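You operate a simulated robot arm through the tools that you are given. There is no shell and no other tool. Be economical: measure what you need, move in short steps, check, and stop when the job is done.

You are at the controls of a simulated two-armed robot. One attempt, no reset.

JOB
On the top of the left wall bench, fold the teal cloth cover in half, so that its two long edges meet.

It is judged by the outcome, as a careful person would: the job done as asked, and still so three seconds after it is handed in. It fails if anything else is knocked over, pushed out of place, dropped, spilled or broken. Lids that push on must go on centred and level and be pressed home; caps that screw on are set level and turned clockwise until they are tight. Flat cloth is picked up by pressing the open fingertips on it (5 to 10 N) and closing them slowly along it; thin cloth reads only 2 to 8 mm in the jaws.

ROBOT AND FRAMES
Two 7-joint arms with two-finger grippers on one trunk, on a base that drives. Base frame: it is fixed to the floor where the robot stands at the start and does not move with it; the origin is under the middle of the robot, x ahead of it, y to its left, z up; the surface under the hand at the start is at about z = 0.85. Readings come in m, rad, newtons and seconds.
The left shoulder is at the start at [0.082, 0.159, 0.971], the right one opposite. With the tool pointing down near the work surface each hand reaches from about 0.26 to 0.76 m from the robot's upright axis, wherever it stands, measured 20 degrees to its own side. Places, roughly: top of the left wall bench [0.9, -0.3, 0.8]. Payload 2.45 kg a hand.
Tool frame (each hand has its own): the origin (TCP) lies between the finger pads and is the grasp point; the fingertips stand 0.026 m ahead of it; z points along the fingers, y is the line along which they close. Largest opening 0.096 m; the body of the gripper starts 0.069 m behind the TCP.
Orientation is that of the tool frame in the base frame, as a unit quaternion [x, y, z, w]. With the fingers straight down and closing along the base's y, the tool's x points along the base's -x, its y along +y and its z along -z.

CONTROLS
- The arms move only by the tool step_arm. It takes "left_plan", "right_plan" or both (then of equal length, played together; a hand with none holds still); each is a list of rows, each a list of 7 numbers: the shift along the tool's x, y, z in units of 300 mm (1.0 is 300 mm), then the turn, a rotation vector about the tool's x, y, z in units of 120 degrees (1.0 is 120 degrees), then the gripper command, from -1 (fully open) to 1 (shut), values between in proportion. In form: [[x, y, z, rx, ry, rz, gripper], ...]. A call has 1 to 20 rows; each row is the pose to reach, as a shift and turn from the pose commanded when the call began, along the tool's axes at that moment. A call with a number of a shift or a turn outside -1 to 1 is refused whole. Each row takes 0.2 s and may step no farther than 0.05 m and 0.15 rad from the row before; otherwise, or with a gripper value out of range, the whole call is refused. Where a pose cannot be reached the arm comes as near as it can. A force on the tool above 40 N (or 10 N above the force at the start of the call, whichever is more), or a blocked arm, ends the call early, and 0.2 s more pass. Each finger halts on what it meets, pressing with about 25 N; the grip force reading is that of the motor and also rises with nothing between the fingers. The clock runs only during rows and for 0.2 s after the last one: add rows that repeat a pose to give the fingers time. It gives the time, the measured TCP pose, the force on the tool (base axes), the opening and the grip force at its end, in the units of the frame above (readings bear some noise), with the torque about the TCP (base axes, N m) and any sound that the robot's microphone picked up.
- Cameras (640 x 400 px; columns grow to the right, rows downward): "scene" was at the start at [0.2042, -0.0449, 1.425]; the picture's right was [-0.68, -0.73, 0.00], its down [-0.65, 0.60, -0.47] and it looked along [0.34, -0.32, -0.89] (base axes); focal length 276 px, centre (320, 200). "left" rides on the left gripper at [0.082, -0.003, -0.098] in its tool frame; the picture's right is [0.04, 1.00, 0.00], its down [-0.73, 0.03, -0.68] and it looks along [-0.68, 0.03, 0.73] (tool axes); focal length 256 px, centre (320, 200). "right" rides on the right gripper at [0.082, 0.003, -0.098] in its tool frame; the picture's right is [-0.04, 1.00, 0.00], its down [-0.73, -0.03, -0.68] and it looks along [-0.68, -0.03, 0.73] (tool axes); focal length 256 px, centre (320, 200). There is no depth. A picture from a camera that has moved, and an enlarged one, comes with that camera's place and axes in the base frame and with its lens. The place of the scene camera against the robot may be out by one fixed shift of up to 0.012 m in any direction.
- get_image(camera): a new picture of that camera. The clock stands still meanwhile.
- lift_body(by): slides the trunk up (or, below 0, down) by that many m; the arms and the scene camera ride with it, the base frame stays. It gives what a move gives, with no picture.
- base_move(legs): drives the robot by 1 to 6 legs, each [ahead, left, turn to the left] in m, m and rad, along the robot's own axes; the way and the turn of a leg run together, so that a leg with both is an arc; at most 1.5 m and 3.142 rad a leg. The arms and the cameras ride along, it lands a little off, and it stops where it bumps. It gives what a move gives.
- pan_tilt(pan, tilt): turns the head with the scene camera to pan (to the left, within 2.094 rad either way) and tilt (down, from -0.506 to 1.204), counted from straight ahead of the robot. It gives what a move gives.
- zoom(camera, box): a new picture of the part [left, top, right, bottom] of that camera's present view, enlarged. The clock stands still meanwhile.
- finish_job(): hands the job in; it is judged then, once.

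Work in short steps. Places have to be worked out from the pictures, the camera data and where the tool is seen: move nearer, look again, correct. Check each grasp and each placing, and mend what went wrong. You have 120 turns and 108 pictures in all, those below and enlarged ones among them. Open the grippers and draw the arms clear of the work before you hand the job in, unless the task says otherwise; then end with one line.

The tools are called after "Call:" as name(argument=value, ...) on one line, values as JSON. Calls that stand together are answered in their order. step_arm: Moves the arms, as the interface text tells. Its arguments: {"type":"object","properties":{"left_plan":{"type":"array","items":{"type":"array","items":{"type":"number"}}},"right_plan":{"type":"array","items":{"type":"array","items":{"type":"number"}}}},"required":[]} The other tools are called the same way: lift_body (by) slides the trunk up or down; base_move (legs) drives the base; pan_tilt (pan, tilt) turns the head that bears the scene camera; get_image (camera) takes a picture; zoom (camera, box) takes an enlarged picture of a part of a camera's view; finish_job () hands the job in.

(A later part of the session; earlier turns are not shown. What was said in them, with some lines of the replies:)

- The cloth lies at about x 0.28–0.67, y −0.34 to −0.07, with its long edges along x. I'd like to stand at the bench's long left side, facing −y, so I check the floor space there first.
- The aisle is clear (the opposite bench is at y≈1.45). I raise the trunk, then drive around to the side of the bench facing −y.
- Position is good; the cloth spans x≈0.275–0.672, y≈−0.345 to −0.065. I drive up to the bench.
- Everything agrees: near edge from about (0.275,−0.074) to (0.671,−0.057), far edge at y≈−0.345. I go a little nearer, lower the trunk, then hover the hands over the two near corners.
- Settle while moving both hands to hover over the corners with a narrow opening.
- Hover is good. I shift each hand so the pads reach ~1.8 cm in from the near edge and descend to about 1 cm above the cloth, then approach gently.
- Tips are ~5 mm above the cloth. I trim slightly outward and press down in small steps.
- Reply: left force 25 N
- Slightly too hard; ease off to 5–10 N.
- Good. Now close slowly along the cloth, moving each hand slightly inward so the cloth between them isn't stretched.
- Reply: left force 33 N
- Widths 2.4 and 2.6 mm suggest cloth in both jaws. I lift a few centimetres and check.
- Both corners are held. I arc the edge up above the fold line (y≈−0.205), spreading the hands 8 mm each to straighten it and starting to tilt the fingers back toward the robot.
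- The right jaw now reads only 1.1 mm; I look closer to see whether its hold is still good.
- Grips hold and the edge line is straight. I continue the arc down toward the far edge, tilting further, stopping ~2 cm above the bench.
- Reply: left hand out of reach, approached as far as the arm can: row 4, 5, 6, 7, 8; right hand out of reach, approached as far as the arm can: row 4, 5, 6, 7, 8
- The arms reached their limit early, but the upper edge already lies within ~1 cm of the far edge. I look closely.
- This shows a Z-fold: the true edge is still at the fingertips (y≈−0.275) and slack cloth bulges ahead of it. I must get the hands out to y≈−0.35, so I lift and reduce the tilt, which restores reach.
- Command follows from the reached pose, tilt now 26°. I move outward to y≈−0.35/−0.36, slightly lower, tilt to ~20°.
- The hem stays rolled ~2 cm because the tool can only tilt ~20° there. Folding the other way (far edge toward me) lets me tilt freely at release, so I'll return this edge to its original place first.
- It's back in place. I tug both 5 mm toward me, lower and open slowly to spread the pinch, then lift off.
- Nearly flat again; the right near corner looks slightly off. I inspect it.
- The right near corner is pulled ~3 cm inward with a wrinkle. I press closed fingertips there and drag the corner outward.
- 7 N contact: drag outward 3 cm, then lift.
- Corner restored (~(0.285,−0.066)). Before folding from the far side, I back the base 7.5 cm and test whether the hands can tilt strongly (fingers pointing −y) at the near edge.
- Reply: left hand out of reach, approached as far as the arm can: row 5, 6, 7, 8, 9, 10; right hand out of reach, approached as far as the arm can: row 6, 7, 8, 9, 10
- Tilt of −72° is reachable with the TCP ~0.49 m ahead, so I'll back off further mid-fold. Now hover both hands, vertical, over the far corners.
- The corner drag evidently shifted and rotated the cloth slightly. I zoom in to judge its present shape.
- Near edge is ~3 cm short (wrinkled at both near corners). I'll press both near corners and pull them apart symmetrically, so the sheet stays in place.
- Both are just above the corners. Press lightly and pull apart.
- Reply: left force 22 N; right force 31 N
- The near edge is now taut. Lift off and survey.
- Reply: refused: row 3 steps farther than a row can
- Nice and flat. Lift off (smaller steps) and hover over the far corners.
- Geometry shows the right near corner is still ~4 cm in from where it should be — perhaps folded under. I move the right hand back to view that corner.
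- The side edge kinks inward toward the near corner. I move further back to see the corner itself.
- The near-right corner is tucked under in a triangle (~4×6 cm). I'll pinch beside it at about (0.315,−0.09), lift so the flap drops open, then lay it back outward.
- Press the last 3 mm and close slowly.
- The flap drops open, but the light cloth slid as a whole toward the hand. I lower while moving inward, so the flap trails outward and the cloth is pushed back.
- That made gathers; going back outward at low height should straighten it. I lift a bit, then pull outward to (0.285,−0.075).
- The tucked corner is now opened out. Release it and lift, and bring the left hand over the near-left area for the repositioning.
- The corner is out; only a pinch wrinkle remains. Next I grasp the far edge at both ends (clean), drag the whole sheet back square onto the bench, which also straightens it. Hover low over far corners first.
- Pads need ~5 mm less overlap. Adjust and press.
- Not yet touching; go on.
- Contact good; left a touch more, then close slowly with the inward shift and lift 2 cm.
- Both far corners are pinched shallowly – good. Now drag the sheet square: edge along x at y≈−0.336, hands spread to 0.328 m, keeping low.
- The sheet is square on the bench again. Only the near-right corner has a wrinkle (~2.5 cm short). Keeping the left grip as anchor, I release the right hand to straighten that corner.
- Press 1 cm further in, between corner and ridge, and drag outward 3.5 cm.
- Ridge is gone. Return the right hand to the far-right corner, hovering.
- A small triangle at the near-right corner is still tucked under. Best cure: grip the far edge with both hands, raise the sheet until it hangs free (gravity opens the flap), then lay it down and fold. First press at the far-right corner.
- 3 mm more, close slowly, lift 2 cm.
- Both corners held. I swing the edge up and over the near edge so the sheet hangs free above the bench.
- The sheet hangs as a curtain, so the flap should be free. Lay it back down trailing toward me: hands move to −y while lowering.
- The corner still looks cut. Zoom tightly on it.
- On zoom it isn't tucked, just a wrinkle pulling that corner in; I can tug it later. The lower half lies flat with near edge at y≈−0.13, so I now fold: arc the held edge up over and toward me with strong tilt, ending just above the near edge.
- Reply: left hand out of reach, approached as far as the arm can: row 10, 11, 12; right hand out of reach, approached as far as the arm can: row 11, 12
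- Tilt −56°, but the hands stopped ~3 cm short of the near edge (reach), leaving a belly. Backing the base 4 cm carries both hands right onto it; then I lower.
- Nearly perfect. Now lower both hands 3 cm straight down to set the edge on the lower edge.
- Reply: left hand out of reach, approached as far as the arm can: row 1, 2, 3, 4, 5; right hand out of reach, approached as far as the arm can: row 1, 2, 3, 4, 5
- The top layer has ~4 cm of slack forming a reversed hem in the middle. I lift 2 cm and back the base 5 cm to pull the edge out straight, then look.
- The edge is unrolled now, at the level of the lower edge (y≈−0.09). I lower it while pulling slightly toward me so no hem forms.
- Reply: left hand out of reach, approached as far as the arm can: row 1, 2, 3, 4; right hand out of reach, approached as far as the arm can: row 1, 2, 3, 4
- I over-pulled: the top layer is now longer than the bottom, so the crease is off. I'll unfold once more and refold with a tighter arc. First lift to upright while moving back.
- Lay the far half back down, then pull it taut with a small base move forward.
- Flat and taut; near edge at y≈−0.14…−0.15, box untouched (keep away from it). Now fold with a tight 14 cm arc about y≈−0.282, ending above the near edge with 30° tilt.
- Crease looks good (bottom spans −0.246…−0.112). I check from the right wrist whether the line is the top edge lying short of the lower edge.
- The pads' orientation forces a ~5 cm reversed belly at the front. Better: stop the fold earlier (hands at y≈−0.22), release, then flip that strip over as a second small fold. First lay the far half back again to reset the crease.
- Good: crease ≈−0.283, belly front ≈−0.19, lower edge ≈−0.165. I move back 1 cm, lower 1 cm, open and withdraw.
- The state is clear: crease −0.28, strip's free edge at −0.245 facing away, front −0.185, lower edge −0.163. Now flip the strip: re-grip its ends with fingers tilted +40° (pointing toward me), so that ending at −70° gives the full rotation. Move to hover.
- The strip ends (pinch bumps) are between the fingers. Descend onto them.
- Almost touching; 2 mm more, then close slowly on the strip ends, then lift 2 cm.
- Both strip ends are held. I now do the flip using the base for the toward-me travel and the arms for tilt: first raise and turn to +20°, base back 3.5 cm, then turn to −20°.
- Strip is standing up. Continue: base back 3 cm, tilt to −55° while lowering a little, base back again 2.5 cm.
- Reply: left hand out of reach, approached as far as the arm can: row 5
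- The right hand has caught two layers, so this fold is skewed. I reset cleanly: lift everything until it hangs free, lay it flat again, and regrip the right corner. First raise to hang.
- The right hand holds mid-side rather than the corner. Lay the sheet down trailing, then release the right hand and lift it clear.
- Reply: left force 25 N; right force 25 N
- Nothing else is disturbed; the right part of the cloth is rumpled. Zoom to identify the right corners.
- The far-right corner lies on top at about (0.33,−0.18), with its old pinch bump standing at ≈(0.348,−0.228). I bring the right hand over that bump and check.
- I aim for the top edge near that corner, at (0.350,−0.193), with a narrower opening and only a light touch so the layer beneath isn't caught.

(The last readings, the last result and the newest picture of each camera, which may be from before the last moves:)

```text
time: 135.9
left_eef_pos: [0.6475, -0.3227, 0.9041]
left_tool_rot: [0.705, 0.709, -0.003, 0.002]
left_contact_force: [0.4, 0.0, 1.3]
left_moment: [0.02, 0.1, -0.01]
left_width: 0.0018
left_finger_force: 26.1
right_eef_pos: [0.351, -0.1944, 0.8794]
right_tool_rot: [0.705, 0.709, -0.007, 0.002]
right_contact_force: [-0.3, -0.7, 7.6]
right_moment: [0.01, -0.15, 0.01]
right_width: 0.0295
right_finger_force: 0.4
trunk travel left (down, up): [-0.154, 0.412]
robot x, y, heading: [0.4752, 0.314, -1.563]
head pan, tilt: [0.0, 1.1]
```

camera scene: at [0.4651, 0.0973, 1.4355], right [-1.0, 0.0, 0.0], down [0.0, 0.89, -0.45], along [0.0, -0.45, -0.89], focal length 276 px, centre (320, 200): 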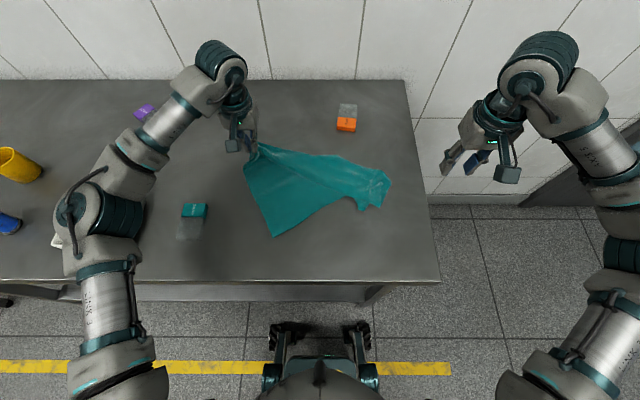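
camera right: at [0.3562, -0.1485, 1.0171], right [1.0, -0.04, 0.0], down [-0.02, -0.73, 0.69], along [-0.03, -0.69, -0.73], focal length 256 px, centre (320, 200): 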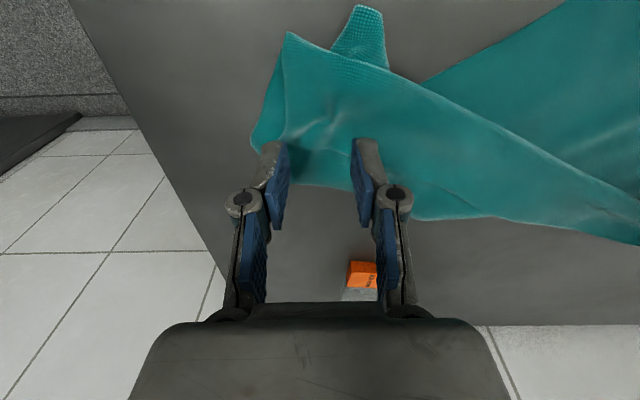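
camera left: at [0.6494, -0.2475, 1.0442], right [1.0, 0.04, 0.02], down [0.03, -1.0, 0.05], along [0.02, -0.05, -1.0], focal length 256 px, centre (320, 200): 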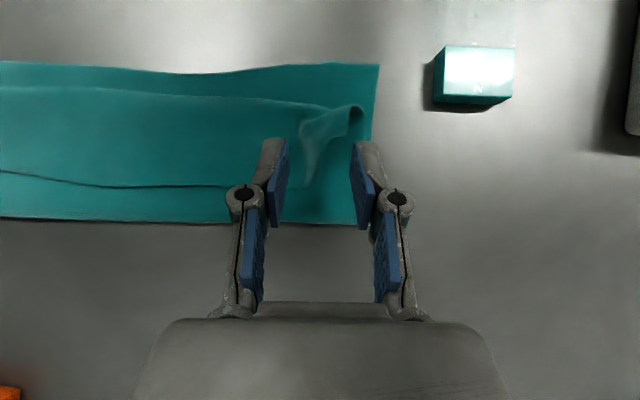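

Contact 7.6 N on several layers; ease 1 mm, close slowly, lift 7 cm.

Call:
step_arm(right_plan=[[0, 0, -0.003, 0, 0, 0, 0.4], [0, 0, -0.003, 0, 0, 0, 0.48], [0, 0, -0.003, 0, 0, 0, 0.56], [0, 0, -0.003, 0, 0, 0, 0.64], [0, 0, -0.004, 0, 0, 0, 0.72], [0, 0, -0.005, 0, 0, 0, 0.8], [0, 0, -0.005, 0, 0, 0, 0.88], [0, 0, -0.005, 0, 0, 0, 1], [0, 0, -0.005, 0, 0, 0, 1], [0, 0, -0.03, 0, 0, 0, 1], [0, 0, -0.12, 0, 0, 0, 1], [0, 0, -0.24, 0, 0, 0, 1], [0, 0, -0.24, 0, 0, 0, 1]])

Call:
get_image(camera="right")

```text
time: 138.7
left_eef_pos: [0.646, -0.3236, 0.9019]
left_tool_rot: [0.706, 0.709, -0.003, 0.001]
left_contact_force: [-0.9, -0.2, -2.2]
left_moment: [-0.02, -0.02, -0.05]
left_width: 0.0039
left_finger_force: 21.5
right_eef_pos: [0.3501, -0.1922, 0.9479]
right_tool_rot: [0.706, 0.709, -0.004, 0.001]
right_contact_force: [0.8, -1.1, -0.3]
right_moment: [0.01, -0.03, 0.02]
right_width: 0.0043
right_finger_force: 25.3
trunk travel left (down, up): [-0.154, 0.412]
robot x, y, heading: [0.4727, 0.3121, -1.568]
head pan, tilt: [0.0, 1.1]
```

```text
3 pictures are left
camera right: at [0.3529, -0.1099, 1.0448], right [1.0, -0.04, -0.01], down [-0.02, -0.73, 0.68], along [-0.03, -0.68, -0.73], focal length 256 px, centre (320, 200)
```

right: 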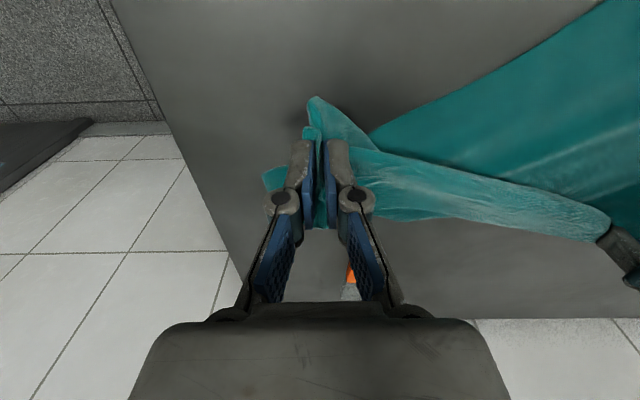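

The corner strip is held. Now hang the sheet from both far corners again and lay it down flat.

Call:
step_arm(left_plan=[[0.01, 0, -0.115, 0, 0, 0, 1], [0.053, 0, -0.23, 0, 0, 0, 1], [0.12, 0, -0.365, 0, 0, 0, 1], [0.203, 0, -0.49, 0, 0, 0, 1], [0.315, 0, -0.595, 0, 0, 0, 1], [0.433, 0, -0.683, 0, 0, 0, 1], [0.57, 0, -0.74, 0, 0, 0, 1], [0.717, 0, -0.787, 0, 0, 0, 1], [0.867, 0, -0.8, 0, 0, 0, 1], [0.95, 0, -0.9, 0, 0, 0, 1], [0.95, 0, -0.995, 0, 0, 0, 1], [0.95, 0, -0.995, 0, 0, 0, 1], [0.95, 0, -0.995, 0, 0, 0, 1]], right_plan=[[0.04, -0.01, -0.08, 0, 0, 0, 1], [0.08, -0.02, -0.16, 0, 0, 0, 1], [0.12, -0.03, -0.24, 0, 0, 0, 1], [0.16, -0.04, -0.32, 0, 0, 0, 1], [0.2, -0.05, -0.4, 0, 0, 0, 1], [0.24, -0.06, -0.48, 0, 0, 0, 1], [0.3, -0.07, -0.56, 0, 0, 0, 1], [0.36, -0.08, -0.64, 0, 0, 0, 1], [0.43, -0.09, -0.72, 0, 0, 0, 1], [0.5, -0.1, -0.8, 0, 0, 0, 1], [0.513, -0.107, -0.843, 0, 0, 0, 1], [0.513, -0.107, -0.843, 0, 0, 0, 1], [0.513, -0.107, -0.843, 0, 0, 0, 1]])

Call:
get_image(camera="scene")

```text
time: 141.5
left_eef_pos: [0.6447, -0.0357, 1.1963]
left_tool_rot: [0.705, 0.709, -0.003, 0.002]
left_contact_force: [-0.1, 1.4, 0.3]
left_moment: [-0.05, -0.03, -0.01]
left_width: 0.0031
left_finger_force: 22.7
right_eef_pos: [0.3206, -0.037, 1.1991]
right_tool_rot: [0.705, 0.709, -0.005, 0.002]
right_contact_force: [0.2, 0.1, 0.8]
right_moment: [0.0, 0.0, -0.04]
right_width: 0.0036
right_finger_force: 24.1
trunk travel left (down, up): [-0.154, 0.412]
robot x, y, heading: [0.4778, 0.3118, -1.568]
head pan, tilt: [0.0, 1.1]
```

```text
2 pictures are left
camera scene: at [0.4706, 0.0997, 1.4358], right [-1.0, 0.0, 0.0], down [0.0, 0.89, -0.45], along [0.0, -0.45, -0.89], focal length 276 px, centre (320, 200)
```

scene: 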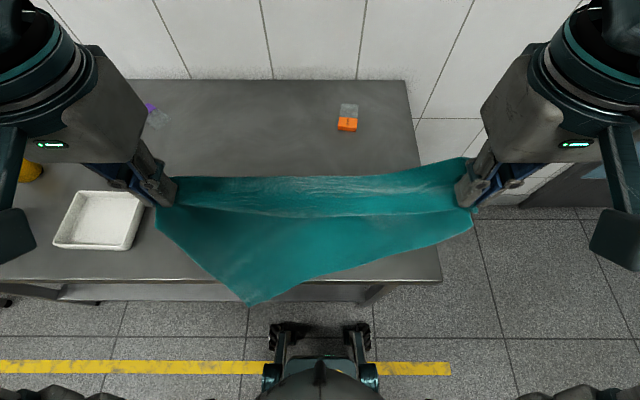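

The picture shows a lucky situation: the right hand holds both right corners (far and near) together, only the near-left corner hangs free. So I just need to lay the doubled right end with its loop trailing away from me, then bring the far-left corner onto the near-left one. First position over the bench.

Call:
step_arm(left_plan=[[-0.0435, -0.0185, 0.011, 0, 0, 0, 1], [-0.087, -0.037, 0.022, 0, 0, 0, 1], [-0.13, -0.056, 0.033, 0, 0, 0, 1], [-0.174, -0.074, 0.044, 0, 0, 0, 1], [-0.218, -0.093, 0.055, 0, 0, 0, 1], [-0.261, -0.111, 0.066, 0, 0, 0, 1], [-0.305, -0.13, 0.077, 0, 0, 0, 1], [-0.348, -0.148, 0.087, 0, 0, 0, 1], [-0.348, -0.148, 0.087, 0, 0, 0, 1]], right_plan=[[-0.101, 0, 0.062, 0, 0, 0, 1], [-0.202, 0, 0.124, 0, 0, 0, 1], [-0.304, 0, 0.186, 0, 0, 0, 1], [-0.405, 0, 0.249, 0, 0, 0, 1], [-0.506, 0, 0.311, 0, 0, 0, 1], [-0.608, 0, 0.373, 0, 0, 0, 1], [-0.709, 0, 0.435, 0, 0, 0, 1], [-0.81, 0, 0.497, 0, 0, 0, 1], [-0.81, 0, 0.497, 0, 0, 0, 1]])

Call:
step_arm(left_plan=[[-0.061, 0, 0.072, 0, 0, 0, 1], [-0.122, 0, 0.144, 0, 0, 0, 1], [-0.183, 0, 0.216, 0, 0, 0, 1], [-0.245, 0, 0.289, 0, 0, 0, 1], [-0.306, 0, 0.361, 0, 0, 0, 1], [-0.367, 0, 0.433, 0, 0, 0, 1], [-0.45, 0, 0.53, 0, 0, 0, 1], [-0.533, 0, 0.633, 0, 0, 0, 1], [-0.533, 0, 0.633, 0, 0, 0, 1]], right_plan=[[0.06, 0, 0.1, 0, 0, 0, 1], [0.13, 0, 0.2, 0, 0, 0, 1], [0.21, 0, 0.3, 0, 0, 0, 1], [0.3, 0, 0.39, 0, 0, 0, 1], [0.39, 0, 0.46, 0, 0, 0, 1], [0.467, 0, 0.517, 0, 0, 0, 1], [0.467, 0, 0.517, 0, 0, 0, 1], [0.467, 0, 0.517, 0, 0, 0, 1], [0.467, 0, 0.517, 0, 0, 0, 1]])

```text
time: 143.5
left_eef_pos: [0.6011, -0.1426, 1.1752]
left_tool_rot: [0.705, 0.709, -0.004, 0.003]
left_contact_force: [-1.5, -0.7, -0.3]
left_moment: [-0.03, 0.1, -0.02]
left_width: 0.0031
left_finger_force: 29.3
right_eef_pos: [0.3217, -0.2839, 1.0573]
right_tool_rot: [0.705, 0.709, -0.006, 0.003]
right_contact_force: [1.8, 0.2, 1.4]
right_moment: [0.01, -0.07, 0.03]
right_width: 0.0035
right_finger_force: 24.5
trunk travel left (down, up): [-0.154, 0.412]
robot x, y, heading: [0.4748, 0.314, -1.567]
head pan, tilt: [0.0, 1.1]
```

```text
time: 145.5
left_eef_pos: [0.5988, -0.3041, 0.9884]
left_tool_rot: [0.705, 0.709, -0.003, 0.002]
left_contact_force: [-3.8, 2.8, -0.5]
left_moment: [0.03, 0.08, -0.01]
left_width: 0.0015
left_finger_force: 24.1
right_eef_pos: [0.3183, -0.1425, 0.8981]
right_tool_rot: [0.706, 0.709, -0.005, 0.002]
right_contact_force: [2.1, -0.5, 0.7]
right_moment: [-0.07, -0.07, -0.03]
right_width: 0.0039
right_finger_force: 24.2
trunk travel left (down, up): [-0.154, 0.412]
robot x, y, heading: [0.4739, 0.3077, -1.567]
head pan, tilt: [0.0, 1.1]
```

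Right end is laid with the loop behind. Now swing the far-left corner back over toward the near-left one, tilting, and check with a picture.

Call:
step_arm(left_plan=[[0.04, 0.017, -0.027, 0, 0, 0, 1], [0.1, 0.037, -0.04, 0, -0.05, 0, 1], [0.167, 0.067, -0.027, 0, -0.1, 0, 1], [0.233, 0.1, 0, 0, -0.15, 0, 1], [0.287, 0.127, 0.04, 0, -0.2, 0, 1], [0.32, 0.147, 0.087, 0, -0.25, 0, 1], [0.34, 0.153, 0.133, 0, -0.25, 0, 1], [0.34, 0.153, 0.133, 0, -0.25, 0, 1]])

Call:
zoom(camera="scene", box=[200, 110, 430, 270])

```text
time: 147.3
left_eef_pos: [0.6466, -0.2002, 0.9448]
left_tool_rot: [0.68, 0.684, -0.185, 0.185]
left_contact_force: [-3.1, 0.5, -0.2]
left_moment: [-0.01, 0.13, -0.12]
left_width: 0.0029
left_finger_force: 28.1
right_eef_pos: [0.3192, -0.1428, 0.8962]
right_tool_rot: [0.705, 0.709, -0.005, 0.001]
right_contact_force: [4.4, -0.6, 0.4]
right_moment: [0.01, -0.06, -0.01]
right_width: 0.0037
right_finger_force: 25.0
trunk travel left (down, up): [-0.154, 0.412]
robot x, y, heading: [0.4765, 0.3077, -1.568]
head pan, tilt: [0.0, 1.1]
```

```text
2.50 times, centred on (315, 190) of scene
camera zoom: at [0.4704, 0.0978, 1.4356], right [-1.0, 0.0, 0.0], down [0.0, 0.89, -0.45], along [0.0, -0.45, -0.89], focal length 689 px, centre (332, 225)
```

zoom: 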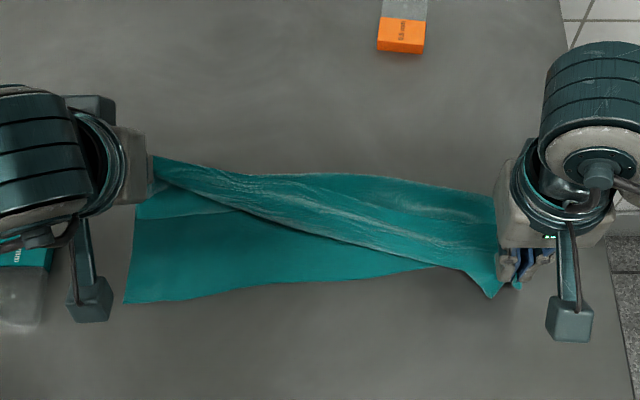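

Very informative: left part stands vertically at y≈−0.21 (7 cm high), so letting it fall forward puts the edge at ≈−0.14, almost exactly on the lower edge (−0.12…−0.14). I lean it forward on a 7 cm arc and release while still moving toward me.

Call:
step_arm(left_plan=[[0.07, 0, -0.01, 0, -0.02, 0, 1], [0.14, 0, -0.02, 0, -0.045, 0, 1], [0.21, 0, -0.027, 0, -0.065, 0, 0.9], [0.28, 0, -0.04, 0, -0.065, 0, 0.2], [0.32, 0, -0.06, 0, -0.065, 0, -0.4], [0.32, 0, -0.15, 0, -0.065, 0, -0.4], [0.32, 0, -0.28, 0, -0.065, 0, -0.4], [0.32, 0.05, -0.4, 0, -0.065, 0, 0]])

```text
time: 149.1
left_eef_pos: [0.6564, -0.0649, 1.009]
left_tool_rot: [0.666, 0.671, -0.23, 0.231]
left_contact_force: [-0.1, 0.0, 0.8]
left_moment: [-0.01, 0.0, -0.02]
left_width: 0.048
left_finger_force: 0.1
left hand out of reach, approached as far as the arm can: row 4, 5, 6, 7, 8
right_eef_pos: [0.3189, -0.1423, 0.8976]
right_tool_rot: [0.705, 0.709, -0.006, 0.001]
right_contact_force: [0.1, -0.3, 0.1]
right_moment: [-0.03, 0.01, 0.04]
right_width: 0.0033
right_finger_force: 23.9
trunk travel left (down, up): [-0.154, 0.412]
robot x, y, heading: [0.4742, 0.3126, -1.569]
head pan, tilt: [0.0, 1.1]
```

Left released without contact. Now lower the right hand 1 cm, open and withdraw; then look with a picture.

Call:
step_arm(right_plan=[[0.01, 0, 0.02, 0, 0, 0, 1], [0.02, 0, 0.04, 0, 0, 0, 1], [0.02, 0, 0.045, 0, 0, 0, 0.8], [0.02, -0.005, 0.045, 0, 0, 0, 0.55], [0.02, -0.01, 0.045, 0, 0, 0, 0.3], [0.02, -0.01, 0.045, 0, 0, 0, 0.0], [0.02, -0.01, -0.05, 0, 0, 0, -0.3], [0.02, -0.01, -0.2, 0, 0, 0, -0.3], [0.02, -0.15, -0.28, 0, 0, 0, -0.3], [0.02, -0.3, -0.3, 0, 0, 0, 0], [0.02, -0.45, -0.3, 0, 0, 0, 0]], left_plan=[[0, 0.03, -0.02, 0, 0, 0, 0], [0, 0.06, -0.04, 0, 0, 0, 0], [0, 0.09, -0.06, 0, 0, 0, 0], [0, 0.12, -0.08, 0, 0, 0, 0], [0, 0.15, -0.1, 0, 0, 0, 0], [0, 0.18, -0.12, 0, 0, 0, 0], [0, 0.21, -0.14, 0, 0, 0, 0], [0, 0.24, -0.16, 0, 0, 0, 0], [0, 0.27, -0.16, 0, 0, 0, 0], [0, 0.3, -0.16, 0, 0, 0, 0], [0, 0.3, -0.16, 0, 0, 0, 0]])

Call:
zoom(camera="scene", box=[220, 130, 420, 255])

```text
time: 151.5
left_eef_pos: [0.7451, -0.035, 1.0475]
left_tool_rot: [0.667, 0.67, -0.23, 0.232]
left_contact_force: [-0.7, 0.6, 0.3]
left_moment: [-0.01, -0.01, 0.02]
left_width: 0.0478
left_finger_force: 0.0
right_eef_pos: [0.1833, -0.1379, 0.9866]
right_tool_rot: [0.706, 0.708, -0.004, 0.001]
right_contact_force: [-0.2, 0.1, 0.3]
right_moment: [0.0, -0.01, -0.03]
right_width: 0.0481
right_finger_force: 0.0
trunk travel left (down, up): [-0.154, 0.412]
robot x, y, heading: [0.476, 0.311, -1.567]
head pan, tilt: [0.0, 1.1]
```

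```text
3.20 times, centred on (320, 192) of scene
camera zoom: at [0.4667, 0.0996, 1.4358], right [-1.0, 0.0, 0.0], down [0.0, 0.89, -0.45], along [0.0, -0.45, -0.89], focal length 882 px, centre (320, 224)
```

zoom: 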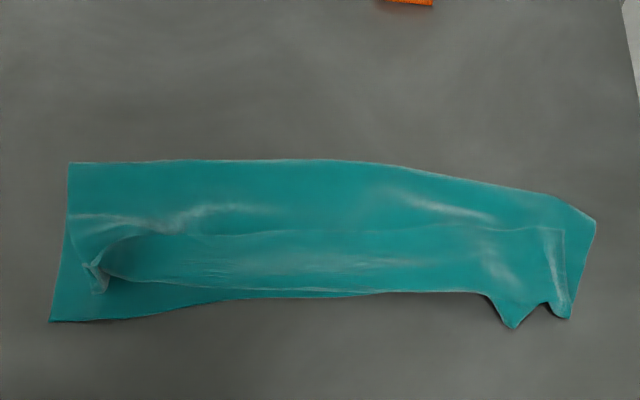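

That was the last picture. It shows the top layer's front on the lower edge, but with its last ~5 cm strip still turned back (edge at y≈−0.185…−0.19). I'll grip that strip's edge very lightly at two points and flip it forward. Hover first.

Call:
step_arm(left_plan=[[-0.015, -0.06, 0.079, 0, 0.04, 0, 0.27], [-0.03, -0.121, 0.158, 0, 0.08, 0, 0.27], [-0.045, -0.182, 0.237, 0, 0.12, 0, 0.27], [-0.06, -0.242, 0.316, 0, 0.16, 0, 0.27], [-0.074, -0.302, 0.395, 0, 0.2, 0, 0.27], [-0.089, -0.363, 0.474, 0, 0.24, 0, 0.27], [-0.104, -0.424, 0.554, 0, 0.28, 0, 0.27], [-0.119, -0.484, 0.633, 0, 0.318, 0, 0.27], [-0.119, -0.484, 0.633, 0, 0.318, 0, 0.27]], right_plan=[[-0.02, 0.07, 0, 0, 0, 0, 0.27], [-0.04, 0.14, 0, 0, 0, 0, 0.27], [-0.06, 0.21, 0, 0, 0, 0, 0.27], [-0.08, 0.28, 0.02, 0, 0, 0, 0.27], [-0.1, 0.35, 0.06, 0, 0, 0, 0.27], [-0.12, 0.42, 0.11, 0, 0, 0, 0.27], [-0.14, 0.49, 0.16, 0, 0, 0, 0.27], [-0.157, 0.556, 0.222, 0, 0, 0, 0.27], [-0.157, 0.556, 0.222, 0, 0, 0, 0.27]])

Call:
step_arm(left_plan=[[0, 0, 0.05, 0, 0, 0, 0.27], [0, 0, 0.1, 0, 0, 0, 0.27], [0, 0, 0.12, 0, 0, 0, 0.27], [0, 0, 0.12, 0, 0, 0, 0.27]], right_plan=[[0, 0, 0.05, 0, 0, 0, 0.27], [0, 0, 0.1, 0, 0, 0, 0.27], [0, 0, 0.12, 0, 0, 0, 0.27], [0, 0, 0.12, 0, 0, 0, 0.27]])

```text
time: 153.5
left_eef_pos: [0.6028, -0.1812, 0.9222]
left_tool_rot: [0.705, 0.709, -0.001, -0.001]
left_contact_force: [-0.4, -0.1, 0.2]
left_moment: [-0.01, -0.01, 0.0]
left_width: 0.0348
left_finger_force: 0.0
right_eef_pos: [0.3521, -0.1824, 0.9199]
right_tool_rot: [0.705, 0.71, -0.006, 0.003]
right_contact_force: [0.3, 0.8, -0.1]
right_moment: [-0.01, -0.02, 0.03]
right_width: 0.0349
right_finger_force: 0.1
trunk travel left (down, up): [-0.154, 0.412]
robot x, y, heading: [0.4792, 0.3133, -1.567]
head pan, tilt: [0.0, 1.1]
```

```text
time: 154.5
left_eef_pos: [0.6021, -0.1817, 0.8857]
left_tool_rot: [0.706, 0.709, 0.0, 0.0]
left_contact_force: [0.3, 0.0, 0.8]
left_moment: [0.03, -0.03, 0.0]
left_width: 0.0349
left_finger_force: 0.0
right_eef_pos: [0.351, -0.1828, 0.8846]
right_tool_rot: [0.705, 0.709, -0.005, 0.001]
right_contact_force: [0.1, 0.2, 0.3]
right_moment: [0.0, -0.01, 0.0]
right_width: 0.0352
right_finger_force: 0.1
trunk travel left (down, up): [-0.154, 0.412]
robot x, y, heading: [0.4738, 0.3105, -1.57]
head pan, tilt: [0.0, 1.1]
```

Now step down in small increments to feel the first light contact.

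Call:
step_arm(left_plan=[[0, 0, 0.006, 0, 0, 0, 0.27], [0, 0, 0.012, 0, 0, 0, 0.27], [0, 0, 0.016, 0, 0, 0, 0.27]], right_plan=[[0, 0, 0.006, 0, 0, 0, 0.27], [0, 0, 0.011, 0, 0, 0, 0.27], [0, 0, 0.014, 0, 0, 0, 0.27]])

```text
time: 155.3
left_eef_pos: [0.6031, -0.1811, 0.881]
left_tool_rot: [0.705, 0.709, -0.001, 0.0]
left_contact_force: [-0.3, -0.6, -0.2]
left_moment: [0.02, 0.01, -0.03]
left_width: 0.0352
left_finger_force: 0.1
right_eef_pos: [0.3507, -0.1829, 0.8802]
right_tool_rot: [0.705, 0.709, -0.004, 0.001]
right_contact_force: [-0.5, 1.2, 1.0]
right_moment: [-0.01, -0.01, 0.01]
right_width: 0.0353
right_finger_force: 0.5
trunk travel left (down, up): [-0.154, 0.412]
robot x, y, heading: [0.4744, 0.3101, -1.563]
head pan, tilt: [0.0, 1.1]
```

Call:
step_arm(left_plan=[[0, 0, 0.003, 0, 0, 0, 0.27], [0, 0, 0.005, 0, 0, 0, 0.27]], right_plan=[[0, 0, 0.002, 0, 0, 0, 0.27], [0, 0, 0.003, 0, 0, 0, 0.27]])

```text
time: 155.9
left_eef_pos: [0.6023, -0.1834, 0.8782]
left_tool_rot: [0.705, 0.709, 0.0, 0.0]
left_contact_force: [-0.4, 0.0, 0.8]
left_moment: [0.01, 0.02, -0.04]
left_width: 0.0352
left_finger_force: 0.1
right_eef_pos: [0.3506, -0.1837, 0.8798]
right_tool_rot: [0.705, 0.709, -0.005, 0.001]
right_contact_force: [-0.6, 0.3, 2.9]
right_moment: [0.02, -0.04, 0.01]
right_width: 0.0354
right_finger_force: 0.0
trunk travel left (down, up): [-0.154, 0.412]
robot x, y, heading: [0.477, 0.3117, -1.569]
head pan, tilt: [0.0, 1.1]
```

Right touches at ~3 N; left needs half a millimetre more. Close slowly with a slight rise, so that only the top strip gathers, then lift 2 cm.

Call:
step_arm(left_plan=[[0, 0, 0.003, 0, 0, 0, 0.27], [0, 0, 0.003, 0, 0, 0, 0.36], [0, 0, 0.003, 0, 0, 0, 0.45], [0, 0, 0.003, 0, 0, 0, 0.54], [0, 0, 0.002, 0, 0, 0, 0.63], [0, 0, 0.001, 0, 0, 0, 0.72], [0, 0, 0, 0, 0, 0, 0.81], [0, 0, -0.001, 0, 0, 0, 0.9], [0, 0, -0.002, 0, 0, 0, 1], [0, 0, -0.002, 0, 0, 0, 1], [0, 0, -0.03, 0, 0, 0, 1], [0, 0, -0.07, 0, 0, 0, 1]], right_plan=[[0, 0, 0, 0, 0, 0, 0.27], [0, 0, 0, 0, 0, 0, 0.36], [0, 0, 0, 0, 0, 0, 0.45], [0, 0, 0, 0, 0, 0, 0.54], [0, 0, -0.001, 0, 0, 0, 0.63], [0, 0, -0.002, 0, 0, 0, 0.72], [0, 0, -0.003, 0, 0, 0, 0.81], [0, 0, -0.004, 0, 0, 0, 0.9], [0, 0, -0.005, 0, 0, 0, 1], [0, 0, -0.005, 0, 0, 0, 1], [0, 0, -0.03, 0, 0, 0, 1], [0, 0, -0.07, 0, 0, 0, 1]])

```text
time: 158.5
left_eef_pos: [0.6051, -0.1819, 0.9007]
left_tool_rot: [0.705, 0.709, -0.001, -0.001]
left_contact_force: [0.7, -1.0, -0.5]
left_moment: [-0.03, 0.02, -0.02]
left_width: 0.0043
left_finger_force: 25.6
right_eef_pos: [0.352, -0.1836, 0.9029]
right_tool_rot: [0.706, 0.709, -0.004, 0.0]
right_contact_force: [-1.2, -0.6, 0.0]
right_moment: [-0.04, 0.02, 0.0]
right_width: 0.0
right_finger_force: 24.9
trunk travel left (down, up): [-0.154, 0.412]
robot x, y, heading: [0.4734, 0.3114, -1.567]
head pan, tilt: [0.0, 1.1]
```

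Left caught cloth (4.3 mm); right missed. Retry the right with ~5 N.

Call:
step_arm(right_plan=[[0, 0, 0, 0, 0, 0, 0.6], [0, 0, 0, 0, 0, 0, 0.27], [0, 0, 0.04, 0, 0, 0, 0.27], [0, 0, 0.07, 0, 0, 0, 0.27], [0, 0, 0.075, 0, 0, 0, 0.27], [0, 0, 0.076, 0, 0, 0, 0.27], [0, 0, 0.076, 0, 0, 0, 0.36], [0, 0, 0.076, 0, 0, 0, 0.45], [0, 0, 0.076, 0, 0, 0, 0.54], [0, 0, 0.076, 0, 0, 0, 0.63], [0, 0, 0.076, 0, 0, 0, 0.72], [0, 0, 0.075, 0, 0, 0, 0.81], [0, 0, 0.075, 0, 0, 0, 0.9], [0, 0, 0.074, 0, 0, 0, 1], [0, 0, 0.074, 0, 0, 0, 1], [0, 0, 0.05, 0, 0, 0, 1], [0, 0, 0, 0, 0, 0, 1]])

```text
time: 162.1
left_eef_pos: [0.6051, -0.1828, 0.9002]
left_tool_rot: [0.705, 0.709, 0.0, 0.0]
left_contact_force: [-0.2, 0.9, -1.1]
left_moment: [-0.02, 0.02, 0.0]
left_width: 0.0048
left_finger_force: 28.8
right_eef_pos: [0.3505, -0.1816, 0.8999]
right_tool_rot: [0.705, 0.709, -0.005, 0.0]
right_contact_force: [-0.1, -0.8, 0.1]
right_moment: [-0.01, 0.05, -0.02]
right_width: 0.0026
right_finger_force: 28.5
trunk travel left (down, up): [-0.154, 0.412]
robot x, y, heading: [0.4796, 0.3121, -1.568]
head pan, tilt: [0.0, 1.1]
```

Both hold the strip's edge. Flip it forward over the front on a small arc and release while moving toward me.

Call:
step_arm(left_plan=[[0.04, 0, -0.057, 0, 0, 0, 1], [0.107, 0, -0.08, 0, -0.033, 0, 1], [0.18, 0, -0.073, 0, -0.067, 0, 1], [0.25, 0, -0.037, 0, -0.1, 0, 0.95], [0.307, 0, -0.02, 0, -0.1, 0, 0.2], [0.357, 0, -0.033, 0, -0.1, 0, -0.4], [0.357, 0, -0.15, 0, -0.1, 0, -0.4], [0.357, 0, -0.3, 0, -0.1, 0, -0.2]], right_plan=[[0.04, 0, -0.057, 0, 0, 0, 1], [0.107, 0, -0.08, 0, -0.033, 0, 1], [0.18, 0, -0.073, 0, -0.067, 0, 1], [0.25, 0, -0.037, 0, -0.1, 0, 0.95], [0.307, 0, -0.02, 0, -0.1, 0, 0.2], [0.357, 0, -0.033, 0, -0.1, 0, -0.4], [0.357, 0, -0.15, 0, -0.1, 0, -0.4], [0.357, 0, -0.3, 0, -0.1, 0, -0.2]])

```text
time: 163.9
left_eef_pos: [0.5983, -0.0714, 0.9924]
left_tool_rot: [0.702, 0.704, -0.077, 0.074]
left_contact_force: [0.6, -0.3, 0.1]
left_moment: [-0.03, 0.0, -0.01]
left_width: 0.0578
left_finger_force: 0.1
right_eef_pos: [0.3485, -0.074, 0.9919]
right_tool_rot: [0.701, 0.705, -0.08, 0.076]
right_contact_force: [0.3, 0.3, 0.1]
right_moment: [-0.02, 0.05, 0.02]
right_width: 0.0576
right_finger_force: 0.1
trunk travel left (down, up): [-0.154, 0.412]
robot x, y, heading: [0.4745, 0.314, -1.567]
head pan, tilt: [0.0, 1.1]
```

Now I expect the top edge to overhang the lower one by a few cm onto bare bench. With closed fingertips I press that overhang only (y≈−0.105) and push it back 3 cm.

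Call:
step_arm(left_plan=[[-0.01, -0.02, 0.1, 0, 0.03, 0, 1], [-0.02, -0.04, 0.2, 0, 0.06, 0, 1], [-0.03, -0.06, 0.3, 0, 0.1, 0, 1], [-0.033, -0.06, 0.36, 0, 0.1, 0, 1], [-0.033, -0.06, 0.385, 0, 0.1, 0, 1], [-0.033, -0.06, 0.392, 0, 0.1, 0, 1]], right_plan=[[-0.01, 0.02, 0.1, 0, 0.03, 0, 1], [-0.02, 0.04, 0.2, 0, 0.06, 0, 1], [-0.03, 0.07, 0.3, 0, 0.1, 0, 1], [-0.033, 0.07, 0.36, 0, 0.1, 0, 1], [-0.033, 0.07, 0.382, 0, 0.1, 0, 1], [-0.033, 0.07, 0.389, 0, 0.1, 0, 1]])

```text
time: 165.3
left_eef_pos: [0.5822, -0.1105, 0.8776]
left_tool_rot: [0.705, 0.709, -0.002, 0.002]
left_contact_force: [-1.4, -0.7, 9.6]
left_moment: [-0.02, 0.01, 0.02]
left_width: 0.0
left_finger_force: 25.4
right_eef_pos: [0.3709, -0.1097, 0.8801]
right_tool_rot: [0.705, 0.709, -0.005, 0.001]
right_contact_force: [-0.5, -0.4, 1.9]
right_moment: [-0.02, 0.0, -0.02]
right_width: 0.0
right_finger_force: 24.4
trunk travel left (down, up): [-0.154, 0.412]
robot x, y, heading: [0.4777, 0.3146, -1.573]
head pan, tilt: [0.0, 1.1]
```

Contact felt (cloth present). Push both back 3 cm, then lift away.

Call:
step_arm(left_plan=[[-0.02, 0, -0.002, 0, 0, 0, 1], [-0.04, 0, -0.002, 0, 0, 0, 1], [-0.06, 0, -0.003, 0, 0, 0, 1], [-0.08, 0, -0.004, 0, 0, 0, 1], [-0.1, 0, -0.005, 0, 0, 0, 1], [-0.1, 0, -0.05, 0, 0, 0, 1], [-0.1, 0, -0.15, 0, 0, 0, 1], [-0.05, 0.05, -0.28, 0, 0, 0, 1]], right_plan=[[-0.02, 0, 0.003, 0, 0, 0, 1], [-0.04, 0, 0.002, 0, 0, 0, 1], [-0.06, 0, 0.001, 0, 0, 0, 1], [-0.08, 0, 0, 0, 0, 0, 1], [-0.1, 0, -0.001, 0, 0, 0, 1], [-0.1, 0, -0.05, 0, 0, 0, 1], [-0.1, 0, -0.15, 0, 0, 0, 1], [-0.05, -0.05, -0.28, 0, 0, 0, 1]])

```text
time: 167.1
left_eef_pos: [0.6012, -0.1206, 0.9644]
left_tool_rot: [0.705, 0.709, -0.002, 0.001]
left_contact_force: [-0.7, 0.3, 0.3]
left_moment: [-0.01, 0.02, 0.01]
left_width: 0.0
left_finger_force: 25.0
right_eef_pos: [0.3561, -0.1217, 0.9643]
right_tool_rot: [0.705, 0.709, -0.005, 0.003]
right_contact_force: [-0.7, 1.0, 0.2]
right_moment: [-0.01, 0.06, -0.02]
right_width: 0.0
right_finger_force: 25.1
trunk travel left (down, up): [-0.154, 0.412]
robot x, y, heading: [0.4749, 0.3107, -1.566]
head pan, tilt: [0.0, 1.1]
```

I can't see any more, so I won't risk further disturbance. Open the hands, raise them and back away.

Call:
step_arm(left_plan=[[0.05, 0.05, -0.12, 0, 0, 0, 0], [0.1, 0.1, -0.24, 0, 0, 0, -1], [0.1, 0.1, -0.3, 0, 0, 0, -1]], right_plan=[[0.05, -0.05, -0.12, 0, 0, 0, 0], [0.1, -0.1, -0.24, 0, 0, 0, -1], [0.1, -0.1, -0.3, 0, 0, 0, -1]])

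Call:
base_move(legs=[[-0.25, 0, 0]])

Call:
finish_job()

```text
time: 167.9
left_eef_pos: [0.6293, -0.0947, 1.0523]
left_tool_rot: [0.705, 0.709, 0.0, -0.001]
left_contact_force: [0.3, 0.3, -0.4]
left_moment: [-0.05, 0.05, 0.02]
left_width: 0.096
left_finger_force: 0.0
right_eef_pos: [0.3306, -0.0956, 1.0529]
right_tool_rot: [0.706, 0.708, -0.004, 0.0]
right_contact_force: [-0.2, -0.3, -0.1]
right_moment: [0.0, 0.01, -0.02]
right_width: 0.0958
right_finger_force: 0.0
trunk travel left (down, up): [-0.154, 0.412]
robot x, y, heading: [0.4741, 0.3091, -1.565]
head pan, tilt: [0.0, 1.1]
```

```text
time: 169.7
left_eef_pos: [0.6273, 0.1472, 1.0521]
left_tool_rot: [0.706, 0.708, 0.0, -0.001]
left_contact_force: [-0.6, -0.4, 0.4]
left_moment: [0.01, 0.0, 0.02]
left_width: 0.0956
left_finger_force: 0.1
right_eef_pos: [0.3288, 0.1488, 1.0528]
right_tool_rot: [0.705, 0.709, -0.005, 0.002]
right_contact_force: [0.7, 0.3, 0.8]
right_moment: [-0.02, -0.01, -0.03]
right_width: 0.0961
right_finger_force: 0.0
trunk travel left (down, up): [-0.154, 0.412]
robot x, y, heading: [0.4743, 0.5569, -1.566]
head pan, tilt: [0.0, 1.1]
```

```text
The job is handed in.
```

I handed the job in without seeing the final result: the cloth is folded roughly in half, but the long edges may be out of line by several centimetres. My last picture showed about 5 cm of the top layer's edge turned back; I flipped and pushed that strip after my pictures ran out, and the right-hand corners may still be wrinkled. I saw nothing else on the bench moved in any picture, and the open hands were drawn clear.
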